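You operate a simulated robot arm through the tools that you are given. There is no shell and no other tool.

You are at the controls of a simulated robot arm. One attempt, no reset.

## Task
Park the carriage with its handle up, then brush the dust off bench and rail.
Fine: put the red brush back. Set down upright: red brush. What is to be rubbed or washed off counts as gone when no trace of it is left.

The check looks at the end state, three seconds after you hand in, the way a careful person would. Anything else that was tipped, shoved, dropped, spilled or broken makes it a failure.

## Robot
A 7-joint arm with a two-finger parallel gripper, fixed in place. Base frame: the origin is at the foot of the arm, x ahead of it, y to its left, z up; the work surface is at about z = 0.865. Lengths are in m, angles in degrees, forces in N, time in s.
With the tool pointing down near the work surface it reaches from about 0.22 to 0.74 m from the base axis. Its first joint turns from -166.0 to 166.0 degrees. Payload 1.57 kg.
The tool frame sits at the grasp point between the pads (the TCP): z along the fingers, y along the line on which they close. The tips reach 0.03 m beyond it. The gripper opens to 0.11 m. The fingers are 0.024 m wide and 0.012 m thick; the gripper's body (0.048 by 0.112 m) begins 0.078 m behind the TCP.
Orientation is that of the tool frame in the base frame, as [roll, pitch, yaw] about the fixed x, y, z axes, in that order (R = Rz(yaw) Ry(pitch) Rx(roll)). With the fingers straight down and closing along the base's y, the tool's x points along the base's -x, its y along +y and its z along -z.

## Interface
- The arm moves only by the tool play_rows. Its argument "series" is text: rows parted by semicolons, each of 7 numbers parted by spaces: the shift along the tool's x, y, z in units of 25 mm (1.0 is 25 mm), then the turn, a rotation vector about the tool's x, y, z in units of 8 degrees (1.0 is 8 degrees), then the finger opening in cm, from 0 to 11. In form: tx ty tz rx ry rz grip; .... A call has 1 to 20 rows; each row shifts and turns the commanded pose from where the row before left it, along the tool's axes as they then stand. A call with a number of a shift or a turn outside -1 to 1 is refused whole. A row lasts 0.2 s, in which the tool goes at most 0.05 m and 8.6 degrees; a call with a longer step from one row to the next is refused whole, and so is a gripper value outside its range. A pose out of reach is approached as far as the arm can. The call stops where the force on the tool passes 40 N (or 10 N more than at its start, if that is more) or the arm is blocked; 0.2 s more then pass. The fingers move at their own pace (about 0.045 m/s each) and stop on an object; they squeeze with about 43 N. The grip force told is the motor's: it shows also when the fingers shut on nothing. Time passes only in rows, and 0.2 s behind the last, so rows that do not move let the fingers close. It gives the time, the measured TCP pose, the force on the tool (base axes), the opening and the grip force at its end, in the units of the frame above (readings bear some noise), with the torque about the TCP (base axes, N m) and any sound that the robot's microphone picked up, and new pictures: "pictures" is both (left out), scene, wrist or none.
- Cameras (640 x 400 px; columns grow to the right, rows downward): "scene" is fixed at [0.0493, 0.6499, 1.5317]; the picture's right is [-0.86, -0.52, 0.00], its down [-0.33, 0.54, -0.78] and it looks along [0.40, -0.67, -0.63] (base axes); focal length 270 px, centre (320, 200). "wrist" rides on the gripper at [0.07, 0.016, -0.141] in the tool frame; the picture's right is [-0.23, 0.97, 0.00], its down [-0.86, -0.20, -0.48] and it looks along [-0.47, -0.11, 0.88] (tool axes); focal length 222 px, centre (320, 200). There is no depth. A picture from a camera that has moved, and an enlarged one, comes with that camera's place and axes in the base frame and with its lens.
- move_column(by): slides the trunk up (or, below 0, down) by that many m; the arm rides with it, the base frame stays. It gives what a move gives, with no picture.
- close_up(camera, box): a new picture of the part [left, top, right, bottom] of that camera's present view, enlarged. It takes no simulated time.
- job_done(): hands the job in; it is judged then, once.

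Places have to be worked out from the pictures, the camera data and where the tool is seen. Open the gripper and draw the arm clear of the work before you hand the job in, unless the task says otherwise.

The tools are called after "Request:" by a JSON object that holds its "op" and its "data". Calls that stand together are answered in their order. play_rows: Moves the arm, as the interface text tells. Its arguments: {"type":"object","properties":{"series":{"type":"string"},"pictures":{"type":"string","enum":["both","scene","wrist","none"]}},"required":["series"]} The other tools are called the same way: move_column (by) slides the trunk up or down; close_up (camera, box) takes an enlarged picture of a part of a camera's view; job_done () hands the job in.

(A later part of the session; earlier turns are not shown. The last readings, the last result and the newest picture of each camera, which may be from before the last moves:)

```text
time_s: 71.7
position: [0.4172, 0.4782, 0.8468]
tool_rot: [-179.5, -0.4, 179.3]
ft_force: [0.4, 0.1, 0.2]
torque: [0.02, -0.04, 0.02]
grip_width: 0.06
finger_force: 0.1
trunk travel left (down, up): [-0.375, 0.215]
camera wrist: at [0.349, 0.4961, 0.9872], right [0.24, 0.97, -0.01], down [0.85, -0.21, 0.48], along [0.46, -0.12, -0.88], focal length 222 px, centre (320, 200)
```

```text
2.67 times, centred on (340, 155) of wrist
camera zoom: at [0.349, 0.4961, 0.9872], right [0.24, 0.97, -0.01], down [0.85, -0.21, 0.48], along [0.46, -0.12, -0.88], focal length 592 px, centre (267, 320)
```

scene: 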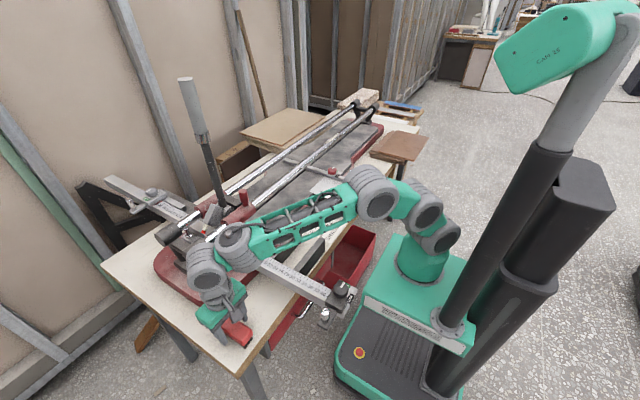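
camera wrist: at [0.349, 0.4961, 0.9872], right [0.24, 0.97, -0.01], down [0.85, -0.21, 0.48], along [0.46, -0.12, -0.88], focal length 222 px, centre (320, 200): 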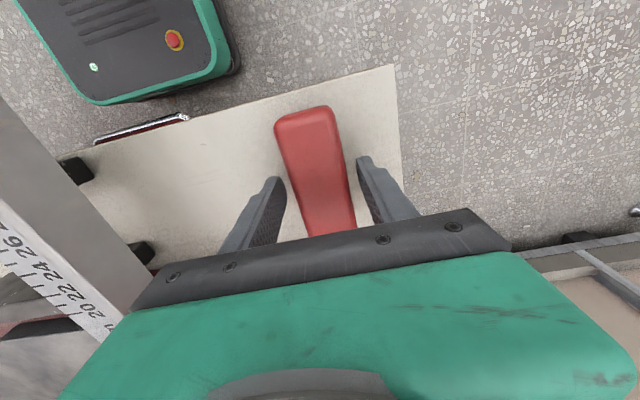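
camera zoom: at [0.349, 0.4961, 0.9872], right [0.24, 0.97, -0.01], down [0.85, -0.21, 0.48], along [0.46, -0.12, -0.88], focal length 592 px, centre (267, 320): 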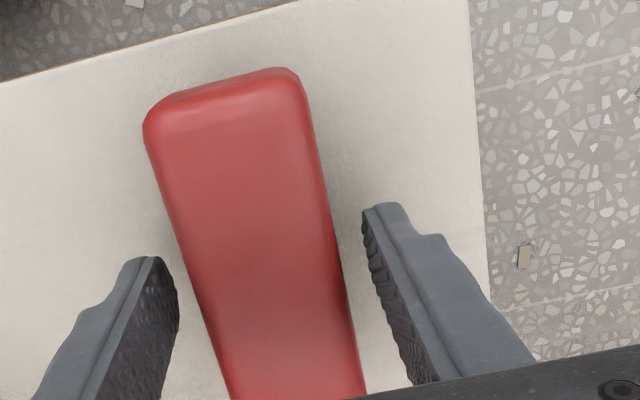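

The fingertips are level with the block's lower part, with equal gaps on both sides. I'll close on the brush and record the pose.

Request:
{"op": "play_rows", "data": {"series": "0 0 0 0 0 0 4.2;0 0 0 0 0 0 3.5;0 0 0 0 0 0 2.5;0 0 0 0 0 0 0;0 0 0 0 0 0 0", "pictures": "wrist"}}

Request:
{"op": "close_up", "data": {"camera": "wrist", "box": [240, 80, 440, 230]}}

Request:
{"op": "close_up", "data": {"camera": "scene", "box": [180, 270, 280, 370]}}

```text
time_s: 72.9
position: [0.4175, 0.479, 0.8456]
tool_rot: [-179.4, -0.3, 179.3]
ft_force: [0.0, -0.3, -1.0]
torque: [0.03, -0.02, -0.01]
grip_width: 0.0394
finger_force: 43.0
trunk travel left (down, up): [-0.375, 0.215]
camera wrist: at [0.349, 0.4961, 0.9874], right [0.24, 0.97, -0.01], down [0.85, -0.21, 0.48], along [0.46, -0.12, -0.88], focal length 222 px, centre (320, 200)
```

wrist: 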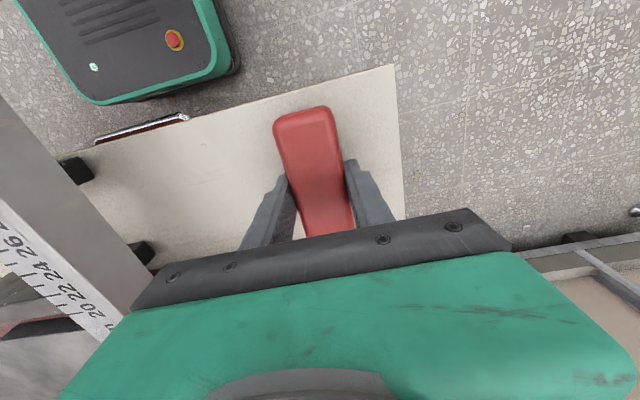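

```text
2.67 times, centred on (340, 155) of wrist
camera zoom: at [0.349, 0.4961, 0.9874], right [0.24, 0.97, -0.01], down [0.85, -0.21, 0.48], along [0.46, -0.12, -0.88], focal length 592 px, centre (267, 320)
```

zoom: 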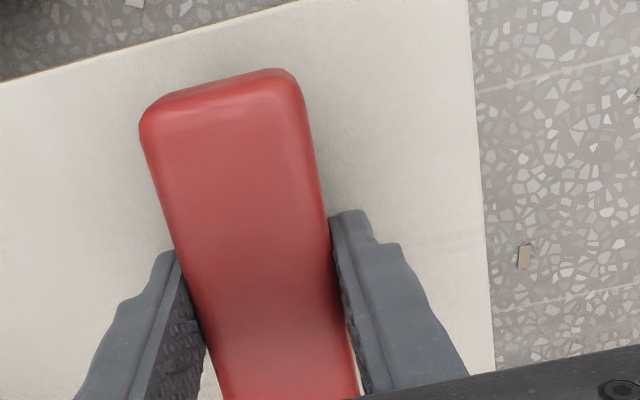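

```text
4.00 times, centred on (230, 320) of scene
camera zoom: at [0.0493, 0.6499, 1.5317], right [-0.86, -0.52, 0.0], down [-0.33, 0.54, -0.78], along [0.4, -0.67, -0.63], focal length 1078 px, centre (680, -280)
```

zoom: 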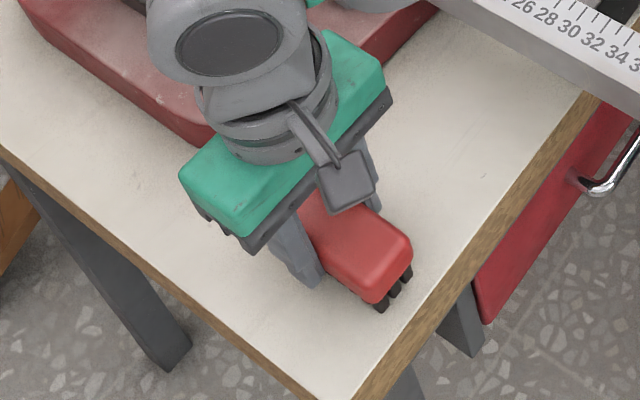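

The brush is held at width 3.9 cm; the grasp pose is TCP (0.4175, 0.479, 0.846), yaw 179.3°, for the later return. I'll lift it straight up and check.

Request:
{"op": "play_rows", "data": {"series": "0 0 -0.4 0 0 0 0;0 0 -0.8 0 0 0 0;0 0 -0.9 0 0 0 0;0 0 -0.9 0 0 0 0;0 0 -0.9 0 0 0 0;0 0 -0.9 0 0 0 0;0 0 -0.9 0 0 0 0;0 0 -0.9 0 0 0 0;0 0 -0.9 0 0 0 0;0 0 -0.9 0 0 0 0;0 0 -0.9 0 0 0 0;0 0 0 0 0 0 0", "pictures": "both"}}

Request:
{"op": "close_up", "data": {"camera": "scene", "box": [140, 160, 300, 290]}}

```text
time_s: 75.5
position: [0.4123, 0.4703, 1.0731]
tool_rot: [-179.6, -0.3, 179.3]
ft_force: [0.0, 0.3, -0.3]
torque: [0.03, -0.02, 0.02]
grip_width: 0.0395
finger_force: 43.1
out of reach, approached as far as the arm can: row 11
trunk travel left (down, up): [-0.375, 0.215]
camera wrist: at [0.3432, 0.4887, 1.2135], right [0.24, 0.97, -0.01], down [0.85, -0.21, 0.48], along [0.46, -0.12, -0.88], focal length 222 px, centre (320, 200)
```

scene: 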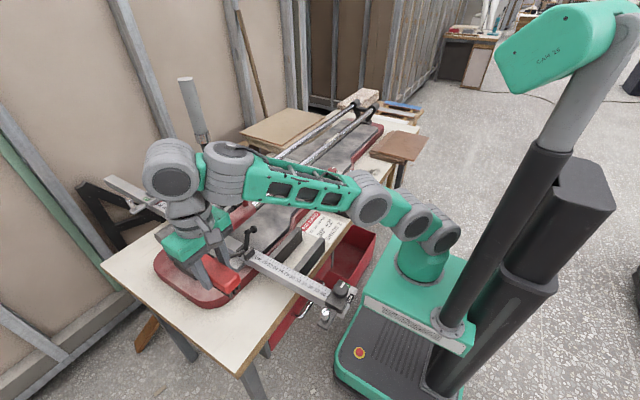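
wrist: 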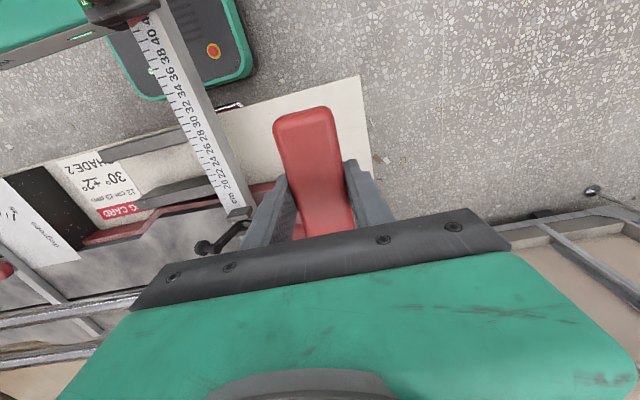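

```text
3.08 times, centred on (220, 225) of scene
camera zoom: at [0.0493, 0.6499, 1.5317], right [-0.86, -0.52, 0.0], down [-0.33, 0.54, -0.78], along [0.4, -0.67, -0.63], focal length 829 px, centre (628, 123)
```

zoom: 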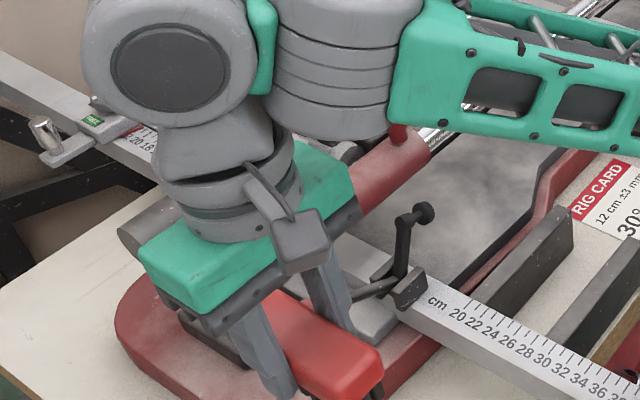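

The brush came up cleanly. I'll carry it across at z≈1.07 (brush underside ≈1.03), clear of the lever and carriage, toward the bench dust at about (0.41,-0.415).

Request:
{"op": "play_rows", "data": {"series": "-0.05 -0.6 0 0 0 0 0;-0.05 -1 0 0 0 0 0;-0.05 -1 0 0 0 0 0;-0.05 -1 0 0 0 0 0;-0.05 -1 0 0 0 0 0;-0.05 -1 0 0 0 0 0;-0.05 -1 0 0 0 0 0;-0.05 -1 0 0 0 0 0;-0.05 -1 0 0 0 0 0;-0.05 -1 0 0 0 0 0;-0.05 -1 0 0 0 0 0;-0.05 -1 0 0 0 0 0;-0.05 -1 0 0 0 0 0;-0.05 -1 0 0 0 0 0;-0.05 -1 0 0 0 0 0;-0.05 -1 0 0 0 0 0;-0.05 -1 0 0 0 0 0;-0.05 -1 0 0 0 0 0;0 -0.7 0 0 0 0 0", "pictures": "scene"}}

Request:
{"op": "play_rows", "data": {"series": "0 -0.6 0 0 0 0 0;0 -1 0 0 0 0 0;0 -1 0 0 0 0 0;0 -1 0 0 0 0 0;0 -1 0 0 0 0 0;0 -1 0 0 0 0 0;0 -1 0 0 0 0 0;0 -1 0 0 0 0 0;0 -1 0 0 0 0 0;0 -1 0 0 0 0 0;0 -1 0 0 0 0 0;0 -0.7 0 0 0 0 0;0 0 0 0 0 0 0", "pictures": "both"}}

```text
time_s: 79.5
position: [0.427, 0.0138, 1.075]
tool_rot: [-179.5, -0.3, 179.3]
ft_force: [-0.1, -0.3, -1.1]
torque: [-0.01, -0.04, 0.01]
grip_width: 0.0392
finger_force: 42.7
trunk travel left (down, up): [-0.375, 0.215]
```

scene: 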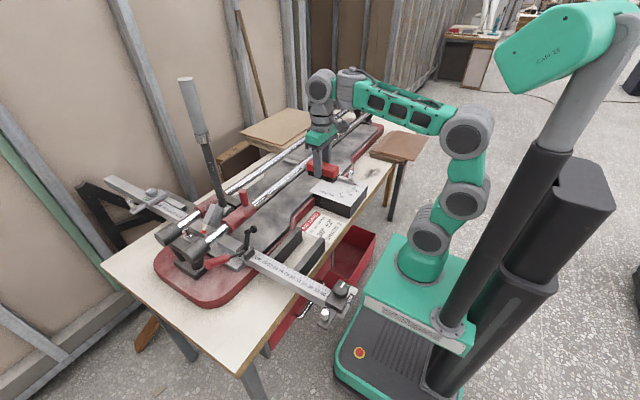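

```text
time_s: 82.3
position: [0.4242, -0.2683, 1.079]
tool_rot: [-179.5, -0.2, 179.4]
ft_force: [-0.2, -0.2, -1.9]
torque: [-0.02, 0.0, 0.01]
grip_width: 0.0397
finger_force: 43.2
trunk travel left (down, up): [-0.375, 0.215]
camera wrist: at [0.356, -0.2511, 1.2195], right [0.24, 0.97, -0.01], down [0.85, -0.21, 0.48], along [0.46, -0.12, -0.88], focal length 222 px, centre (320, 200)
```

scene: 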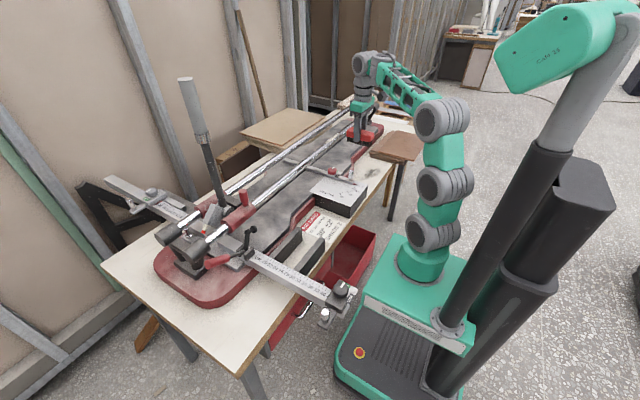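
wrist: 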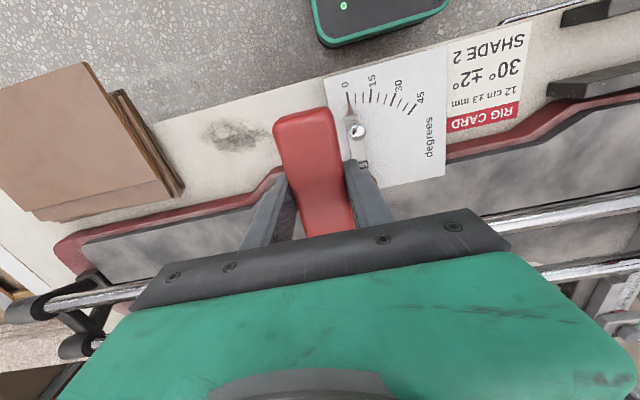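

The dust patch is visible left of the held brush. I'll zoom in to locate its extents, the tile stack and the cutter's base edge.

Request:
{"op": "close_up", "data": {"camera": "wrist", "box": [120, 70, 360, 220]}}

Request:
{"op": "close_up", "data": {"camera": "scene", "box": [310, 80, 430, 210]}}

```text
2.67 times, centred on (240, 145) of wrist
camera zoom: at [0.356, -0.2511, 1.2195], right [0.24, 0.97, -0.01], down [0.85, -0.21, 0.48], along [0.46, -0.12, -0.88], focal length 592 px, centre (533, 347)
```

zoom: 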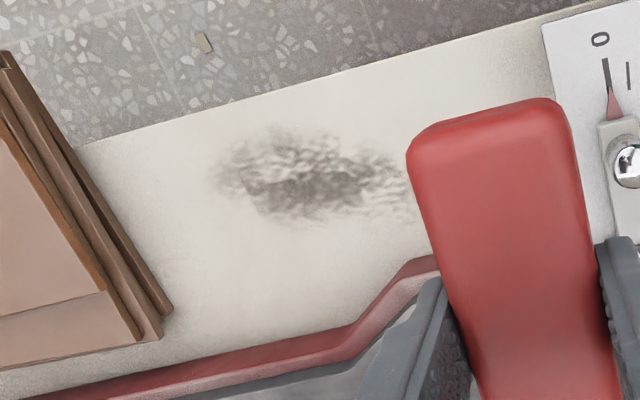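

```text
3.08 times, centred on (370, 145) of scene
camera zoom: at [0.0493, 0.6499, 1.5317], right [-0.86, -0.52, 0.0], down [-0.33, 0.54, -0.78], along [0.4, -0.67, -0.63], focal length 829 px, centre (166, 369)
```

zoom: 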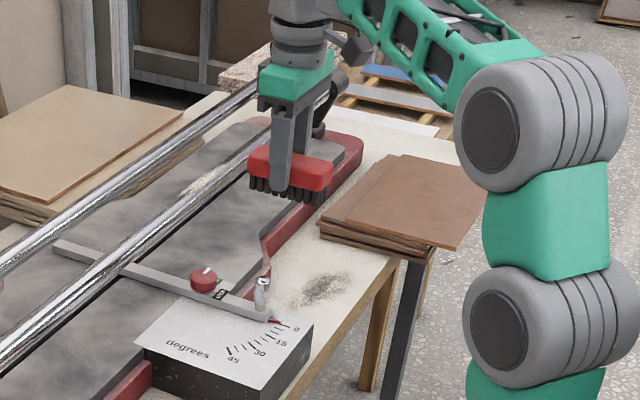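

The dust spans about x 0.37–0.45, y -0.49 to -0.34, and the held brush spans 0.10 m in x. I'll go over its +y end at (0.41,-0.325) and descend to just above the bench.

Request:
{"op": "play_rows", "data": {"series": "0.19 -0.76 0 0 0 0 0;0.19 -0.76 0 0 0 0 0;0.19 -0.76 0 0 0 0 0;0 0 0.9 0 0 0 0;0 0 0.9 0 0 0 0;0 0 0.9 0 0 0 0;0 0 0.9 0 0 0 0;0 0 0.9 0 0 0 0;0 0 0.9 0 0 0 0;0 0 0.9 0 0 0 0;0 0 0.9 0 0 0 0;0 0 0.9 0 0 0 0;0 0 0 0 0 0 0", "pictures": "both"}}

Request:
{"op": "close_up", "data": {"camera": "scene", "box": [310, 100, 430, 230]}}

```text
time_s: 85.1
position: [0.4083, -0.3257, 0.8843]
tool_rot: [179.9, -0.3, 179.2]
ft_force: [0.2, -0.6, -0.2]
torque: [0.0, 0.01, 0.03]
grip_width: 0.0393
finger_force: 42.9
out of reach, approached as far as the arm can: row 12
trunk travel left (down, up): [-0.375, 0.215]
camera wrist: at [0.3404, -0.3105, 1.0263], right [0.24, 0.97, 0.0], down [0.85, -0.21, 0.47], along [0.46, -0.11, -0.88], focal length 222 px, centre (320, 200)
```

scene: 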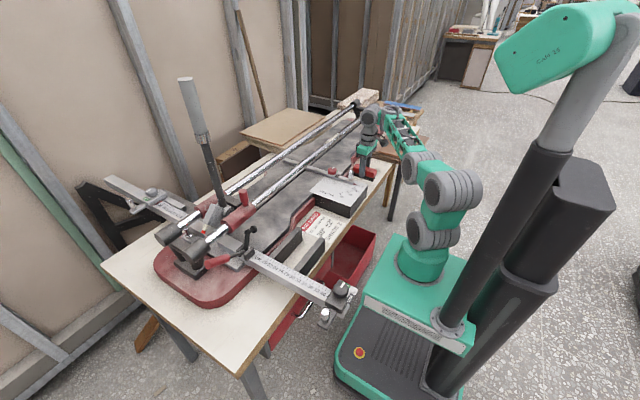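
wrist: 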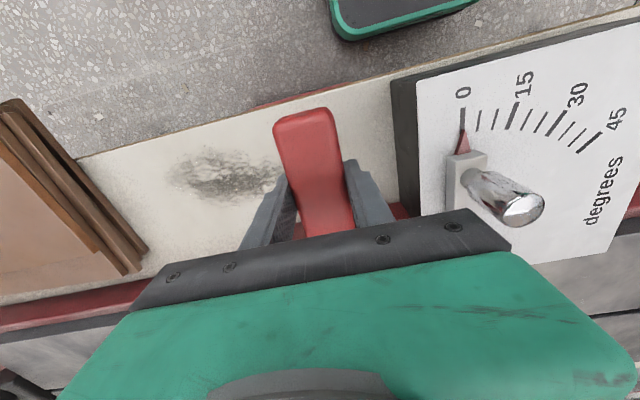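

```text
3.08 times, centred on (370, 165) of scene
camera zoom: at [0.0493, 0.6499, 1.5317], right [-0.86, -0.52, 0.0], down [-0.33, 0.54, -0.78], along [0.4, -0.67, -0.63], focal length 829 px, centre (166, 308)
```

zoom: 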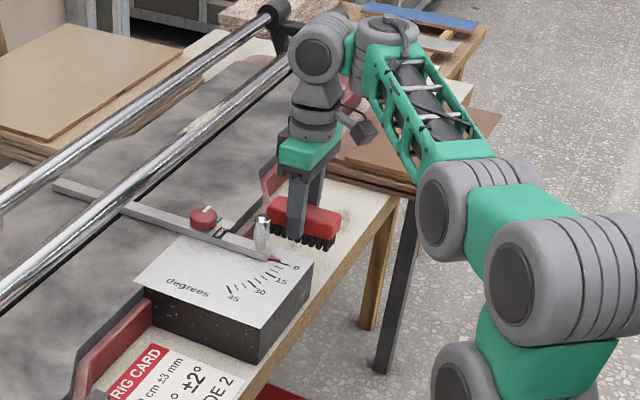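

The arm hits its folding limit at this height, so I'll raise the tool by 13 cm and lower the trunk by 12 cm for better geometry.

Request:
{"op": "play_rows", "data": {"series": "0 0 -0.9 0 0 0 0;0 0 -0.9 0 0 0 0;0 0 -0.9 0 0 0 0;0 0 -0.9 0 0 0 0;0 0 -0.9 0 0 0 0;0 0 -0.7 0 0 0 0;0 0 0 0 0 0 0", "pictures": "none"}}

Request:
{"op": "move_column", "data": {"by": -0.12}}

```text
time_s: 86.7
position: [0.4081, -0.3254, 1.0154]
tool_rot: [-179.6, -0.3, 179.3]
ft_force: [0.2, -0.4, -0.6]
torque: [0.02, 0.03, 0.02]
grip_width: 0.0393
finger_force: 43.0
trunk travel left (down, up): [-0.375, 0.215]
```

```text
time_s: 88.2
position: [0.408, -0.3256, 0.8956]
tool_rot: [-179.6, -0.3, 179.4]
ft_force: [-0.8, 0.6, -0.4]
torque: [-0.02, 0.03, -0.01]
grip_width: 0.0392
finger_force: 42.4
trunk travel left (down, up): [-0.255, 0.335]
```

Now at z=0.8956 with room to go down. I'll descend to bristle contact (grasp height was z≈0.846) and read the force.

Request:
{"op": "play_rows", "data": {"series": "0 0 0.9 0 0 0 0;0 0 0.8 0 0 0 0;0 0 0.25 0 0 0 0;0 0 0.15 0 0 0 0;0 0 0 0 0 0 0", "pictures": "both"}}

Request:
{"op": "close_up", "data": {"camera": "scene", "box": [310, 100, 430, 230]}}

```text
time_s: 89.4
position: [0.4068, -0.3268, 0.8467]
tool_rot: [-179.3, -0.1, 179.3]
ft_force: [2.3, -0.9, 17.1]
torque: [0.25, 0.58, -0.01]
grip_width: 0.0394
finger_force: 43.3
trunk travel left (down, up): [-0.255, 0.335]
camera wrist: at [0.3388, -0.3081, 0.9866], right [0.24, 0.97, -0.01], down [0.85, -0.2, 0.48], along [0.46, -0.13, -0.88], focal length 222 px, centre (320, 200)
```

scene: 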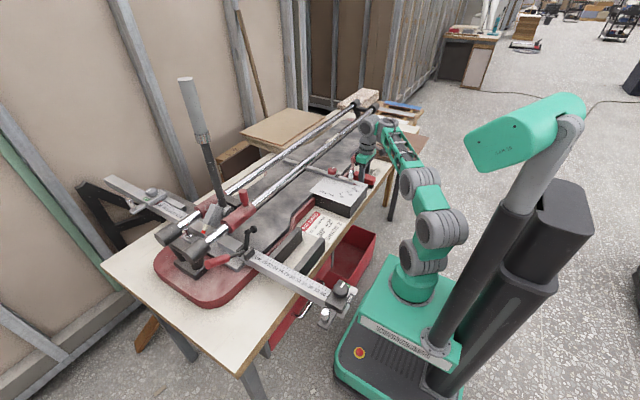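
wrist: 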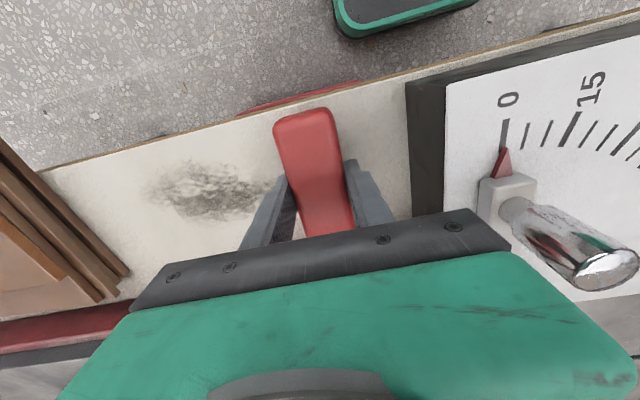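

```text
3.08 times, centred on (370, 165) of scene
camera zoom: at [0.0493, 0.6499, 1.5317], right [-0.86, -0.52, 0.0], down [-0.33, 0.54, -0.78], along [0.4, -0.67, -0.63], focal length 829 px, centre (166, 308)
```

zoom: 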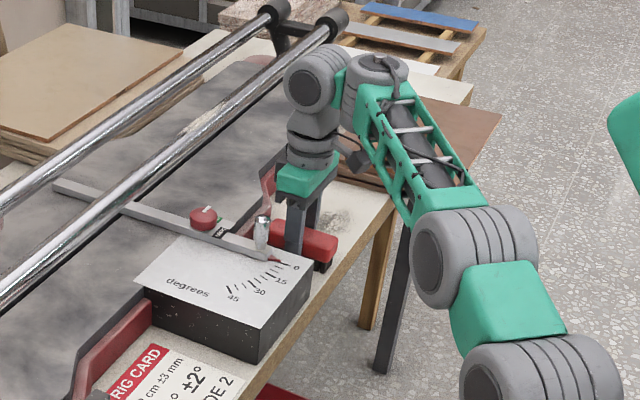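

Bristles are in contact with 17 N of upward force. I'll ease up about 1 mm and sweep toward -y across the dust.

Request:
{"op": "play_rows", "data": {"series": "0 0 -0.05 0 0 0 0;0 -0.5 0 0 0 0 0;0 -0.6 0 0 0 0 0;0 -0.6 0 0 0 0 0;0 -0.6 0 0 0 0 0;0 -0.6 0 0 0 0 0;0 -0.6 0 0 0 0 0;0 -0.6 0 0 0 0 0;0 -0.6 0 0 0 0 0;0 -0.6 0 0 0 0 0;0 -0.6 0 0 0 0 0;0 -0.6 0 0 0 0 0;0 -0.6 0 0 0 0 0;0 0 0 0 0 0 0", "pictures": "both"}}

Request:
{"op": "close_up", "data": {"camera": "scene", "box": [310, 100, 430, 230]}}

```text
time_s: 92.4
position: [0.4056, -0.5021, 0.8461]
tool_rot: [-179.5, -0.2, 179.2]
ft_force: [-0.1, 1.1, 8.7]
torque: [0.17, -0.19, 0.03]
grip_width: 0.0393
finger_force: 42.8
trunk travel left (down, up): [-0.255, 0.335]
camera wrist: at [0.3362, -0.4853, 0.9866], right [0.24, 0.97, -0.01], down [0.85, -0.21, 0.48], along [0.46, -0.12, -0.88], focal length 222 px, centre (320, 200)
```

scene: 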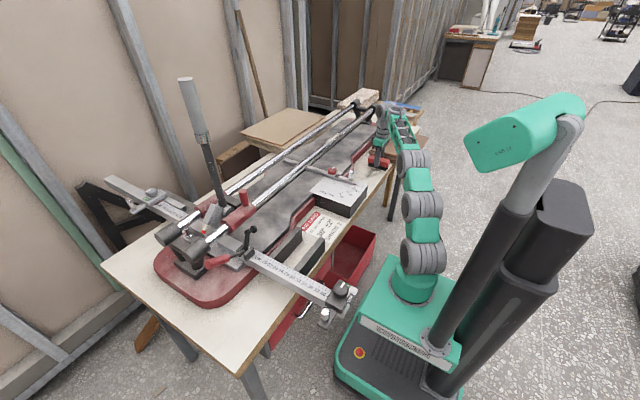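
wrist: 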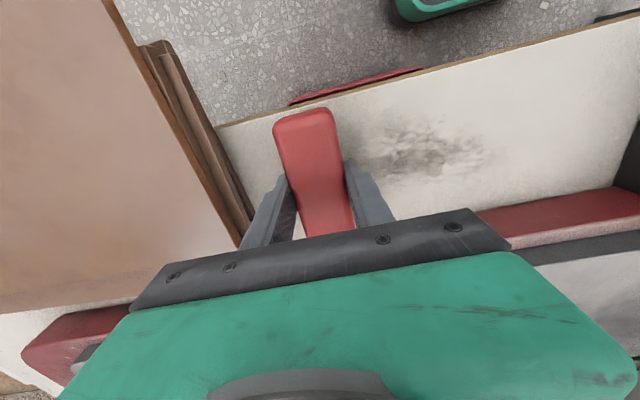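

```text
3.08 times, centred on (370, 165) of scene
camera zoom: at [0.0493, 0.6499, 1.5317], right [-0.86, -0.52, 0.0], down [-0.33, 0.54, -0.78], along [0.4, -0.67, -0.63], focal length 829 px, centre (166, 308)
```

zoom: 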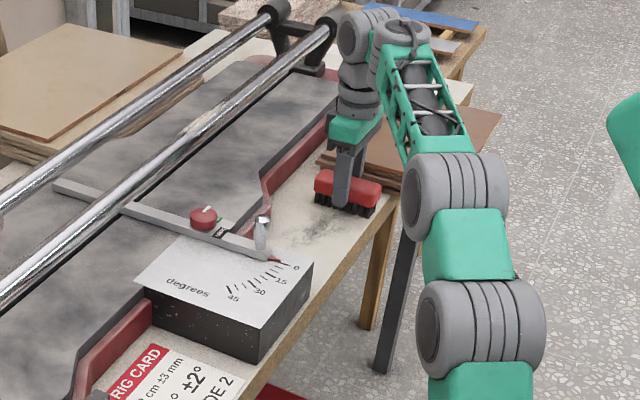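

One pass has thinned the dust noticeably. I'll look closely at what remains and then continue with back-and-forth strokes.

Request:
{"op": "close_up", "data": {"camera": "wrist", "box": [320, 80, 560, 230]}}

Request:
{"op": "play_rows", "data": {"series": "0 0.5 0 0 0 0 0;0 0.6 0 0 0 0 0;0 0.6 0 0 0 0 0;0 0.6 0 0 0 0 0;0 0.6 0 0 0 0 0;0 0.6 0 0 0 0 0;0 0.6 0 0 0 0 0;0 0.6 0 0 0 0 0;0 0.6 0 0 0 0 0;0 0.6 0 0 0 0 0;0 0.6 0 0 0 0 0;0 0.6 0 0 0 0 0;0 0 0 0 0 0 0", "pictures": "both"}}

Request:
{"op": "close_up", "data": {"camera": "wrist", "box": [60, 80, 300, 230]}}

```text
2.67 times, centred on (440, 155) of wrist
camera zoom: at [0.3362, -0.4853, 0.9866], right [0.24, 0.97, -0.01], down [0.85, -0.21, 0.48], along [0.46, -0.12, -0.88], focal length 592 px, centre (0, 320)
```

zoom: 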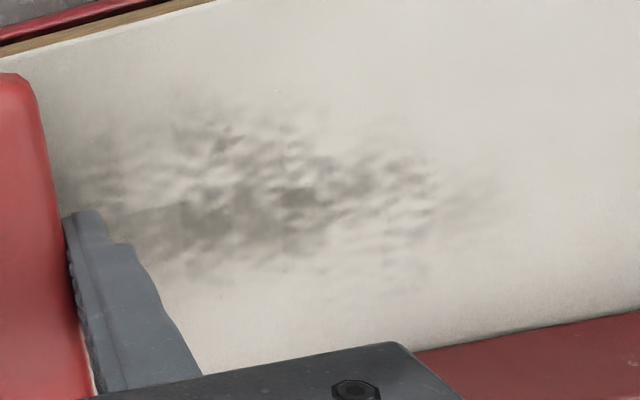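

```text
time_s: 95.2
position: [0.4063, -0.3266, 0.845]
tool_rot: [-179.4, -0.2, 179.1]
ft_force: [0.1, -5.2, 21.9]
torque: [0.12, 0.23, 0.0]
grip_width: 0.0396
finger_force: 42.7
trunk travel left (down, up): [-0.255, 0.335]
camera wrist: at [0.3384, -0.3081, 0.9863], right [0.24, 0.97, -0.01], down [0.85, -0.21, 0.48], along [0.46, -0.12, -0.88], focal length 222 px, centre (320, 200)
```

scene: 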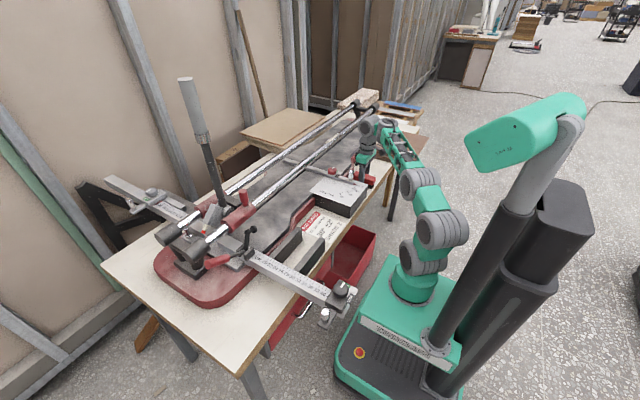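
wrist: 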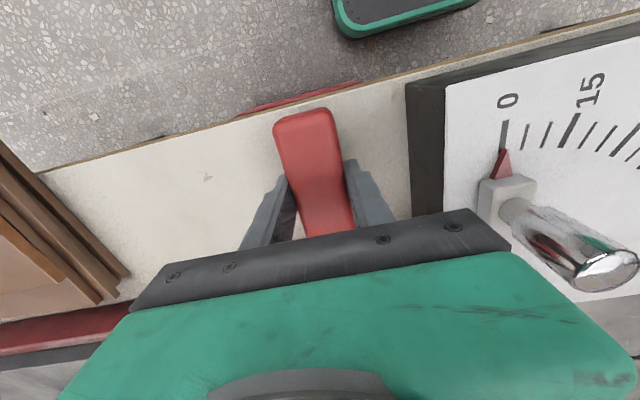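

```text
2.67 times, centred on (180, 155) of wrist
camera zoom: at [0.3384, -0.3081, 0.9863], right [0.24, 0.97, -0.01], down [0.85, -0.21, 0.48], along [0.46, -0.12, -0.88], focal length 592 px, centre (693, 320)
```

zoom: 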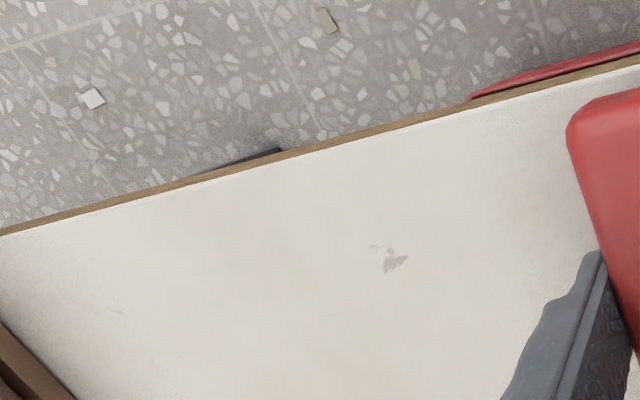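

Nearly all the bench dust is gone; one small speck remains near (0.388,-0.427). I'll make two more passes with slightly shifted x.

Request:
{"op": "play_rows", "data": {"series": "-0.15 -0.4 -0.03 0 0 0 0;0 -0.6 0 0 0 0 0;0 -0.6 0 0 0 0 0;0 -0.6 0 0 0 0 0;0 -0.6 0 0 0 0 0;0 -0.6 0 0 0 0 0;0 -0.6 0 0 0 0 0;0 -0.6 0 0 0 0 0;0 -0.6 0 0 0 0 0;0 -0.6 0 0 0 0 0;0 -0.6 0 0 0 0 0;0 -0.6 0 0 0 0 0;0 0 0 0 0 0 0", "pictures": "wrist"}}

Request:
{"op": "play_rows", "data": {"series": "0.15 0.4 0 0 0 0 0;0 0.6 0 0 0 0 0;0 0.6 0 0 0 0 0;0 0.6 0 0 0 0 0;0 0.6 0 0 0 0 0;0 0.6 0 0 0 0 0;0 0.6 0 0 0 0 0;0 0.6 0 0 0 0 0;0 0.6 0 0 0 0 0;0 0.6 0 0 0 0 0;0 0.6 0 0 0 0 0;0 0.6 0 0 0 0 0;0 0 0 0 0 0 0", "pictures": "wrist"}}

Request:
{"op": "close_up", "data": {"camera": "wrist", "box": [60, 80, 300, 230]}}

```text
time_s: 98.0
position: [0.4094, -0.5013, 0.8448]
tool_rot: [-179.6, -0.3, 179.3]
ft_force: [0.3, 0.5, -0.5]
torque: [0.02, -0.01, 0.04]
grip_width: 0.0394
finger_force: 42.8
trunk travel left (down, up): [-0.255, 0.335]
camera wrist: at [0.3409, -0.4836, 0.9869], right [0.24, 0.97, -0.01], down [0.85, -0.21, 0.48], along [0.46, -0.12, -0.88], focal length 222 px, centre (320, 200)
```

wrist: 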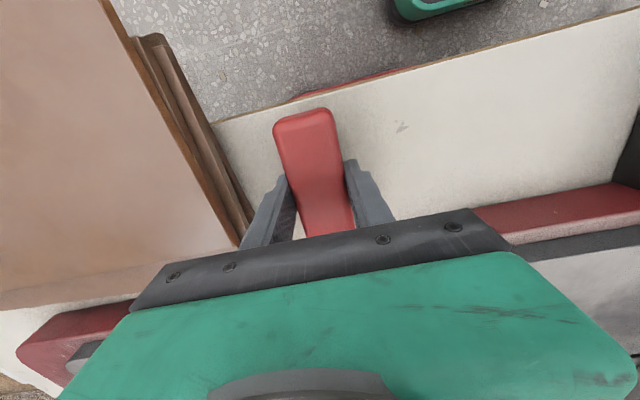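

```text
time_s: 100.8
position: [0.4078, -0.3258, 0.8468]
tool_rot: [-179.5, -0.2, 179.3]
ft_force: [0.2, 0.2, 0.4]
torque: [0.01, -0.06, -0.01]
grip_width: 0.0392
finger_force: 43.3
trunk travel left (down, up): [-0.255, 0.335]
camera wrist: at [0.3397, -0.308, 0.9864], right [0.24, 0.97, -0.01], down [0.85, -0.21, 0.48], along [0.46, -0.12, -0.88], focal length 222 px, centre (320, 200)
```

wrist: 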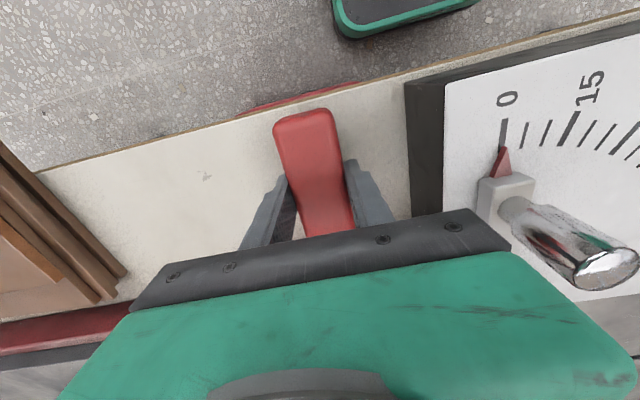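

```text
2.67 times, centred on (180, 155) of wrist
camera zoom: at [0.3397, -0.308, 0.9864], right [0.24, 0.97, -0.01], down [0.85, -0.21, 0.48], along [0.46, -0.12, -0.88], focal length 592 px, centre (693, 320)
```

zoom: 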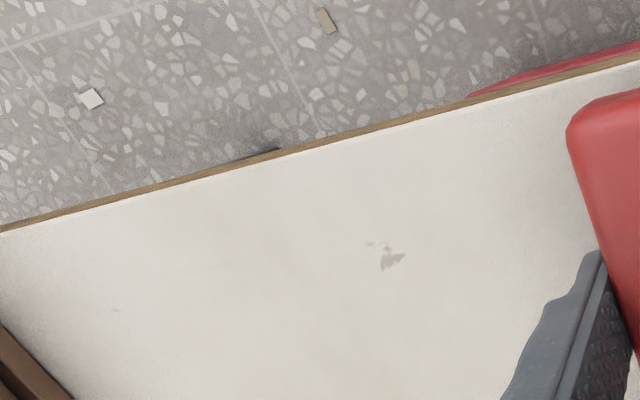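

The last two passes hardly touched (force near 0). I'll press down about 2–3 mm for contact and sweep again over the remaining speck.

Request:
{"op": "play_rows", "data": {"series": "0 0 0.08 0 0 0 0;0 0 0.04 0 0 0 0;0 -0.4 0 0 0 0 0;0 -0.6 0 0 0 0 0;0 -0.6 0 0 0 0 0;0 0 0 0 0 0 0", "pictures": "none"}}

```text
time_s: 102.2
position: [0.407, -0.3654, 0.8461]
tool_rot: [-179.4, -0.1, 179.4]
ft_force: [1.6, 8.8, 32.6]
torque: [0.67, 0.46, -0.01]
grip_width: 0.0394
finger_force: 43.0
trunk travel left (down, up): [-0.255, 0.335]
```

Contact now is firm at 33 N; I'll ease slightly and sweep to the -y end and back.

Request:
{"op": "play_rows", "data": {"series": "0 -0.4 -0.03 0 0 0 0;0 -0.6 0 0 0 0 0;0 -0.6 0 0 0 0 0;0 -0.6 0 0 0 0 0;0 -0.6 0 0 0 0 0;0 -0.6 0 0 0 0 0;0 -0.6 0 0 0 0 0;0 -0.6 0 0 0 0 0;0 -0.6 0 0 0 0 0;0 -0.4 0 0 0 0 0;0 0 0 0 0 0 0", "pictures": "wrist"}}

Request:
{"op": "close_up", "data": {"camera": "wrist", "box": [320, 80, 560, 230]}}

```text
time_s: 104.6
position: [0.4062, -0.5038, 0.8444]
tool_rot: [-179.5, -0.3, 179.1]
ft_force: [-0.5, 4.1, 12.2]
torque: [0.24, -0.31, 0.04]
grip_width: 0.0396
finger_force: 42.7
trunk travel left (down, up): [-0.255, 0.335]
camera wrist: at [0.3371, -0.4879, 0.9858], right [0.24, 0.97, -0.01], down [0.85, -0.21, 0.48], along [0.46, -0.12, -0.88], focal length 222 px, centre (320, 200)
```

wrist: 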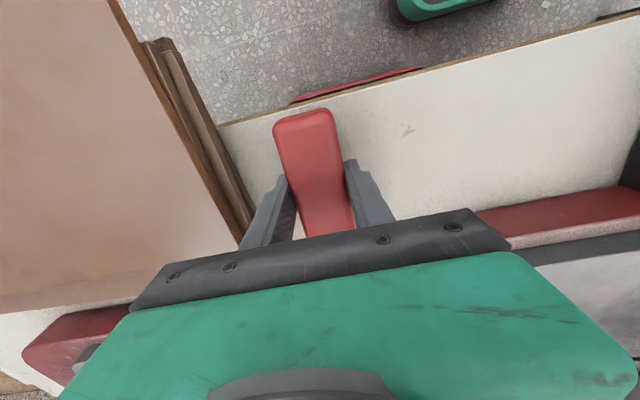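

```text
2.67 times, centred on (440, 155) of wrist
camera zoom: at [0.3371, -0.4879, 0.9858], right [0.24, 0.97, -0.01], down [0.85, -0.21, 0.48], along [0.46, -0.12, -0.88], focal length 592 px, centre (0, 320)
```

zoom: 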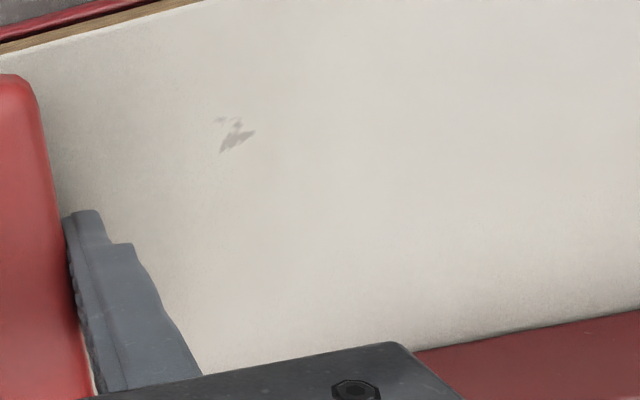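

A speck remains at (0.3885,-0.429), always under the same part of the brush. I'll sweep back with a 6 mm x-offset in case a gap between tufts is missing it.

Request:
{"op": "play_rows", "data": {"series": "-0.24 0.3 0 0 0 0 0;0 0.6 0 0 0 0 0;0 0.6 0 0 0 0 0;0 0.6 0 0 0 0 0;0 0.6 0 0 0 0 0;0 0.6 0 0 0 0 0;0 0.6 0 0 0 0 0;0 0.6 0 0 0 0 0;0 0.4 0 0 0 0 0;0 0 0 0 0 0 0", "pictures": "wrist"}}

Request:
{"op": "close_up", "data": {"camera": "wrist", "box": [100, 80, 340, 230]}}

```text
time_s: 106.8
position: [0.4132, -0.3839, 0.8441]
tool_rot: [-179.4, -0.2, 179.3]
ft_force: [-1.1, -4.4, 18.8]
torque: [0.11, 0.26, -0.06]
grip_width: 0.0392
finger_force: 42.4
trunk travel left (down, up): [-0.255, 0.335]
camera wrist: at [0.3439, -0.3654, 0.9855], right [0.24, 0.97, -0.01], down [0.85, -0.21, 0.48], along [0.46, -0.12, -0.88], focal length 222 px, centre (320, 200)
```

wrist: 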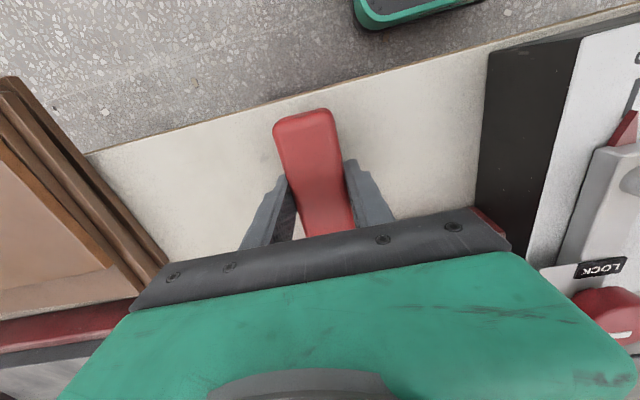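

```text
2.67 times, centred on (220, 155) of wrist
camera zoom: at [0.3439, -0.3654, 0.9855], right [0.24, 0.97, -0.01], down [0.85, -0.21, 0.48], along [0.46, -0.12, -0.88], focal length 592 px, centre (587, 320)
```

zoom: 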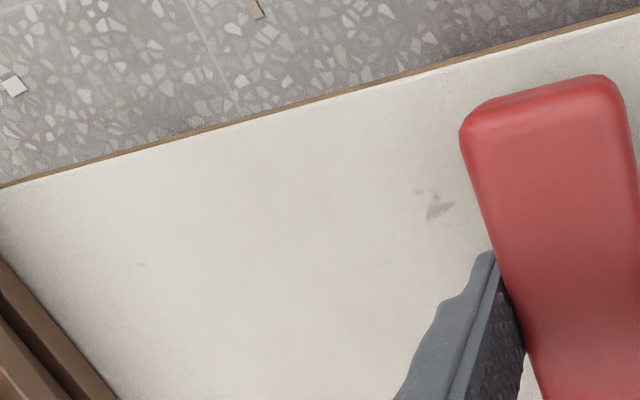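

The speck hasn't changed at all, so it may be a permanent bench mark. I'll compare it with the similar tick seen elsewhere on the bench and check the scene view.

Request:
{"op": "close_up", "data": {"camera": "scene", "box": [255, 300, 291, 323]}}

Request:
{"op": "close_up", "data": {"camera": "scene", "box": [350, 155, 400, 187]}}

Request:
{"op": "close_up", "data": {"camera": "wrist", "box": [240, 130, 290, 162]}}

```text
16.00 times, centred on (273, 312) of scene
camera zoom: at [0.0493, 0.6499, 1.5317], right [-0.86, -0.52, 0.0], down [-0.33, 0.54, -0.78], along [0.4, -0.67, -0.63], focal length 4313 px, centre (1072, -1584)
```

zoom: 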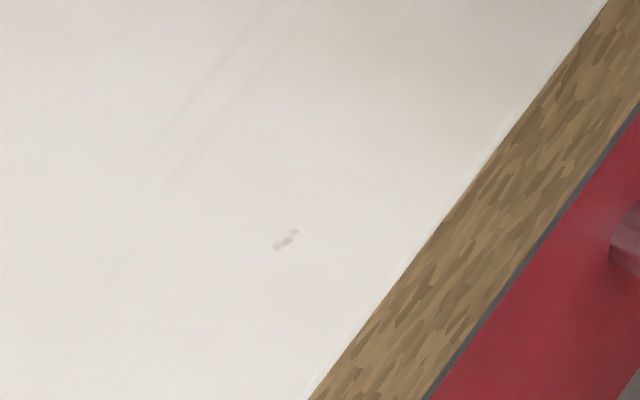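

```text
12.50 times, centred on (375, 171) of scene
camera zoom: at [0.0493, 0.6499, 1.5317], right [-0.86, -0.52, 0.0], down [-0.33, 0.54, -0.78], along [0.4, -0.67, -0.63], focal length 3369 px, centre (-368, 562)
```

zoom: 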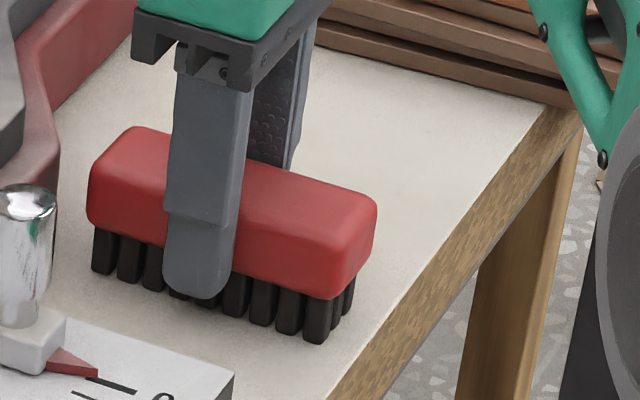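

```text
12.50 times, centred on (265, 146) of wrist
camera zoom: at [0.3439, -0.3654, 0.9855], right [0.24, 0.97, -0.01], down [0.85, -0.21, 0.48], along [0.46, -0.12, -0.88], focal length 2776 px, centre (1008, 875)
```

zoom: 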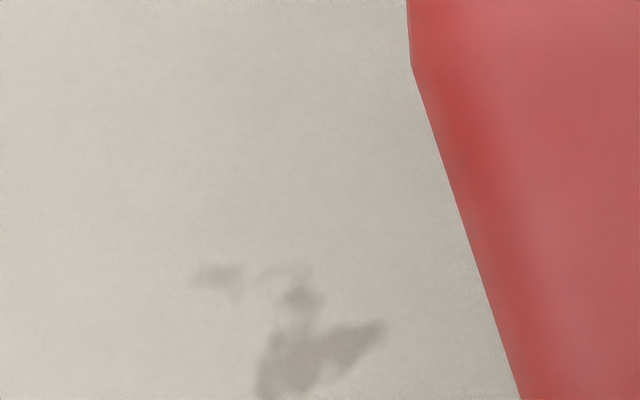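

The brush is clearly resting on its bristles. To be sure about the speck, I'll also scrub over it along x with small strokes.

Request:
{"op": "play_rows", "data": {"series": "0 -0.6 0 0 0 0 0;0 -0.6 0 0 0 0 0;0 -0.6 0 0 0 0 0;-0.5 0 0 0 0 0 0;0.5 0 0 0 0 0 0;0.3 0 0 0 0 0 0;-0.5 0 0 0 0 0 0;-0.4 -0.2 0 0 0 0 0;0.5 0 0 0 0 0 0;0.4 0.2 0 0 0 0 0;-0.3 -0.6 0 0 0 0 0;0 -0.6 0 0 0 0 0;0 -0.6 0 0 0 0 0;0 0 0 0 0 0 0", "pictures": "wrist"}}

Request:
{"op": "close_up", "data": {"camera": "wrist", "box": [320, 80, 560, 230]}}

```text
time_s: 109.8
position: [0.411, -0.4735, 0.8447]
tool_rot: [-179.4, -0.2, 179.2]
ft_force: [1.2, 3.8, 11.8]
torque: [0.3, -0.23, 0.01]
grip_width: 0.0391
finger_force: 42.9
trunk travel left (down, up): [-0.255, 0.335]
camera wrist: at [0.343, -0.4547, 0.9855], right [0.24, 0.97, -0.01], down [0.85, -0.21, 0.48], along [0.46, -0.12, -0.88], focal length 222 px, centre (320, 200)
```

wrist: 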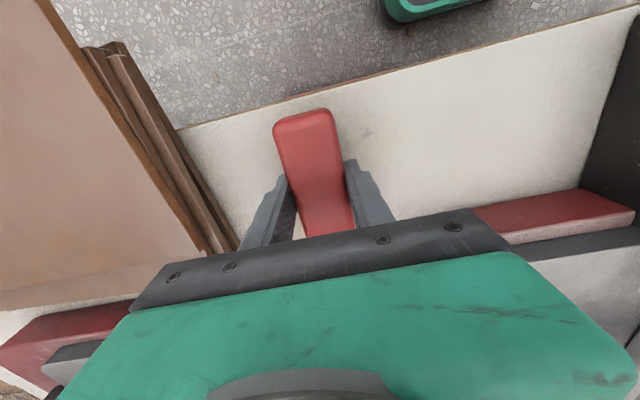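

```text
2.67 times, centred on (440, 155) of wrist
camera zoom: at [0.343, -0.4547, 0.9855], right [0.24, 0.97, -0.01], down [0.85, -0.21, 0.48], along [0.46, -0.12, -0.88], focal length 592 px, centre (0, 320)
```

zoom: 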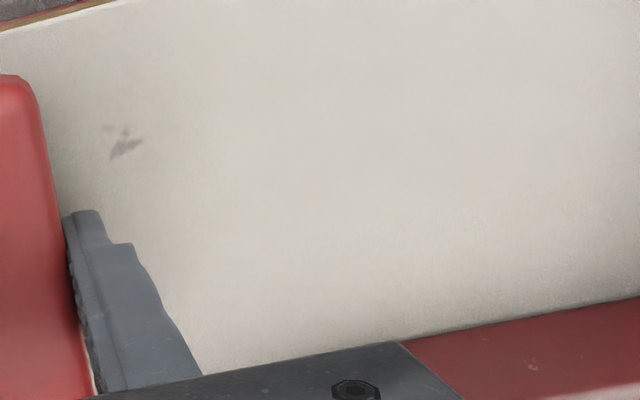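

The speck is unaffected by several firm strokes in both directions and resembles other permanent scuffs on the bench, so the bench dust itself is gone. Next is the rail dust at x≈0.588, y -0.43 to -0.31. I'll raise with the trunk, then move toward the rail.

Request:
{"op": "move_column", "data": {"by": 0.32}}

Request:
{"op": "play_rows", "data": {"series": "-0.7 0.5 0 0 0 0 0;-0.7 0.5 0 0 0 0 0;-0.7 0.5 0 0 0 0 0;-0.7 0.5 0 0 0 0 0;0 0.3 0.5 0 0 0 0;0 0.3 0.6 0 0 0 0;0 0 0 0 0 0 0", "pictures": "both"}}

Request:
{"op": "close_up", "data": {"camera": "wrist", "box": [140, 80, 340, 230]}}

Request:
{"op": "close_up", "data": {"camera": "scene", "box": [290, 100, 400, 180]}}

```text
time_s: 113.0
position: [0.4121, -0.4733, 1.164]
tool_rot: [-179.6, -0.3, 179.4]
ft_force: [0.0, -0.4, -0.2]
torque: [0.01, 0.0, 0.02]
grip_width: 0.0393
finger_force: 42.7
trunk travel left (down, up): [-0.575, 0.015]
```

```text
time_s: 114.6
position: [0.4834, -0.4074, 1.1358]
tool_rot: [-179.6, -0.3, 179.2]
ft_force: [-0.5, -0.3, -0.2]
torque: [0.02, 0.02, 0.01]
grip_width: 0.0391
finger_force: 43.1
trunk travel left (down, up): [-0.575, 0.015]
camera wrist: at [0.4143, -0.3908, 1.2767], right [0.24, 0.97, -0.01], down [0.85, -0.21, 0.48], along [0.46, -0.12, -0.88], focal length 222 px, centre (320, 200)
```

scene: 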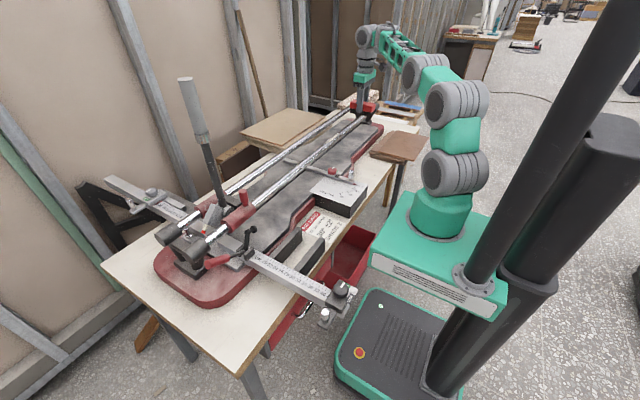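
wrist: 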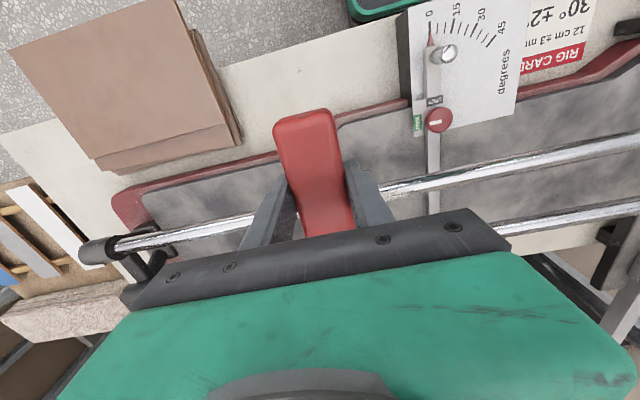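

```text
2.67 times, centred on (240, 155) of wrist
camera zoom: at [0.4143, -0.3908, 1.2767], right [0.24, 0.97, -0.01], down [0.85, -0.21, 0.48], along [0.46, -0.12, -0.88], focal length 592 px, centre (533, 320)
```

zoom: 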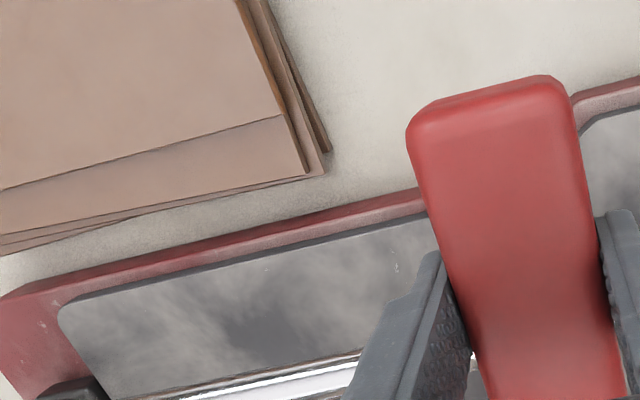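

```text
5.00 times, centred on (345, 140) of scene
camera zoom: at [0.0493, 0.6499, 1.5317], right [-0.86, -0.52, 0.0], down [-0.33, 0.54, -0.78], along [0.4, -0.67, -0.63], focal length 1348 px, centre (195, 500)
```

zoom: 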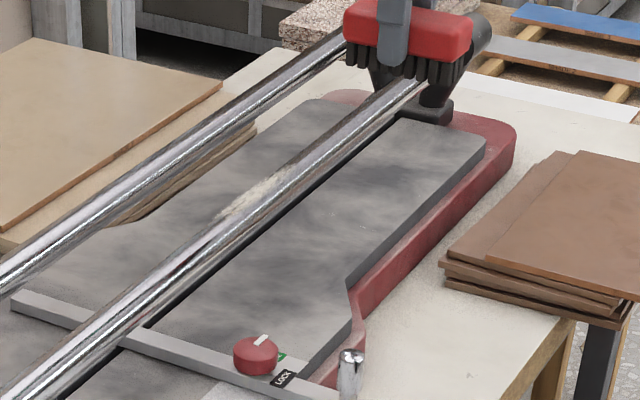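

The scene view shows the bench clean. The rail dust spans y≈-0.44 to -0.31. I'll place the brush above the rail at (0.56,-0.30), with the rail under its outer half to keep within reach, and go to z≈1.06.

Request:
{"op": "play_rows", "data": {"series": "-0.61 0.86 0.5 0 0 0 0;-0.61 0.86 0.6 0 0 0 0;-0.61 0.86 0.6 0 0 0 0;-0.61 0.86 0.6 0 0 0 0;-0.61 0.86 0.6 0 0 0 0;0 0 0 0 0 0 0", "pictures": "both"}}

Request:
{"op": "close_up", "data": {"camera": "scene", "box": [280, 90, 390, 170]}}

```text
time_s: 116.0
position: [0.559, -0.3027, 1.0627]
tool_rot: [-179.6, -0.3, 179.3]
ft_force: [0.1, -0.5, -0.8]
torque: [0.01, -0.01, 0.0]
grip_width: 0.0391
finger_force: 43.1
trunk travel left (down, up): [-0.575, 0.015]
camera wrist: at [0.4905, -0.2855, 1.2029], right [0.24, 0.97, -0.01], down [0.85, -0.21, 0.48], along [0.46, -0.12, -0.88], focal length 222 px, centre (320, 200)
```

scene: 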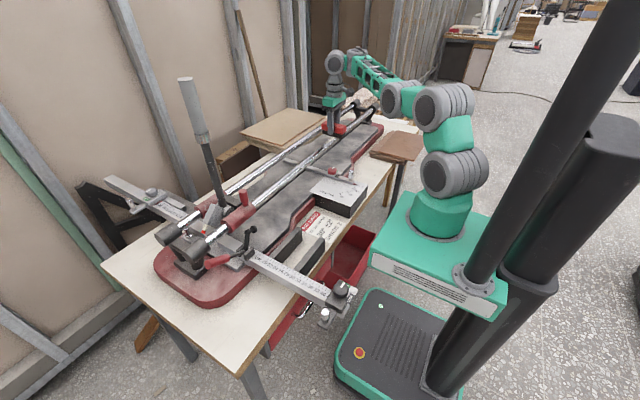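
wrist: 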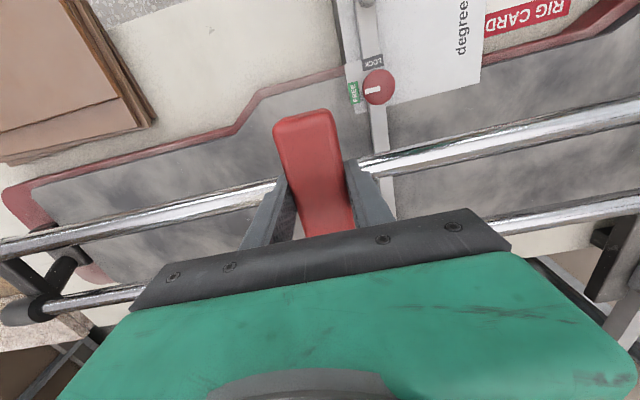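

```text
5.00 times, centred on (335, 130) of scene
camera zoom: at [0.0493, 0.6499, 1.5317], right [-0.86, -0.52, 0.0], down [-0.33, 0.54, -0.78], along [0.4, -0.67, -0.63], focal length 1348 px, centre (245, 550)
```

zoom: 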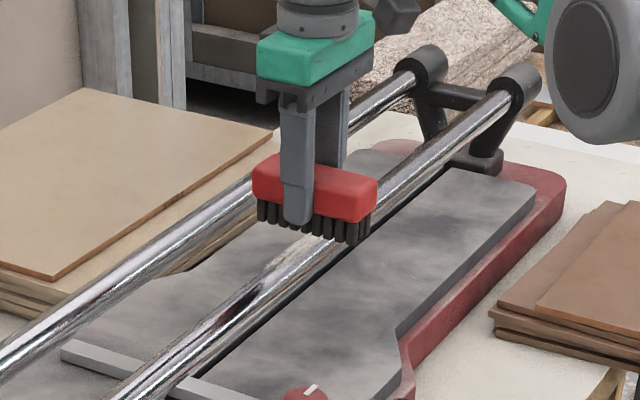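

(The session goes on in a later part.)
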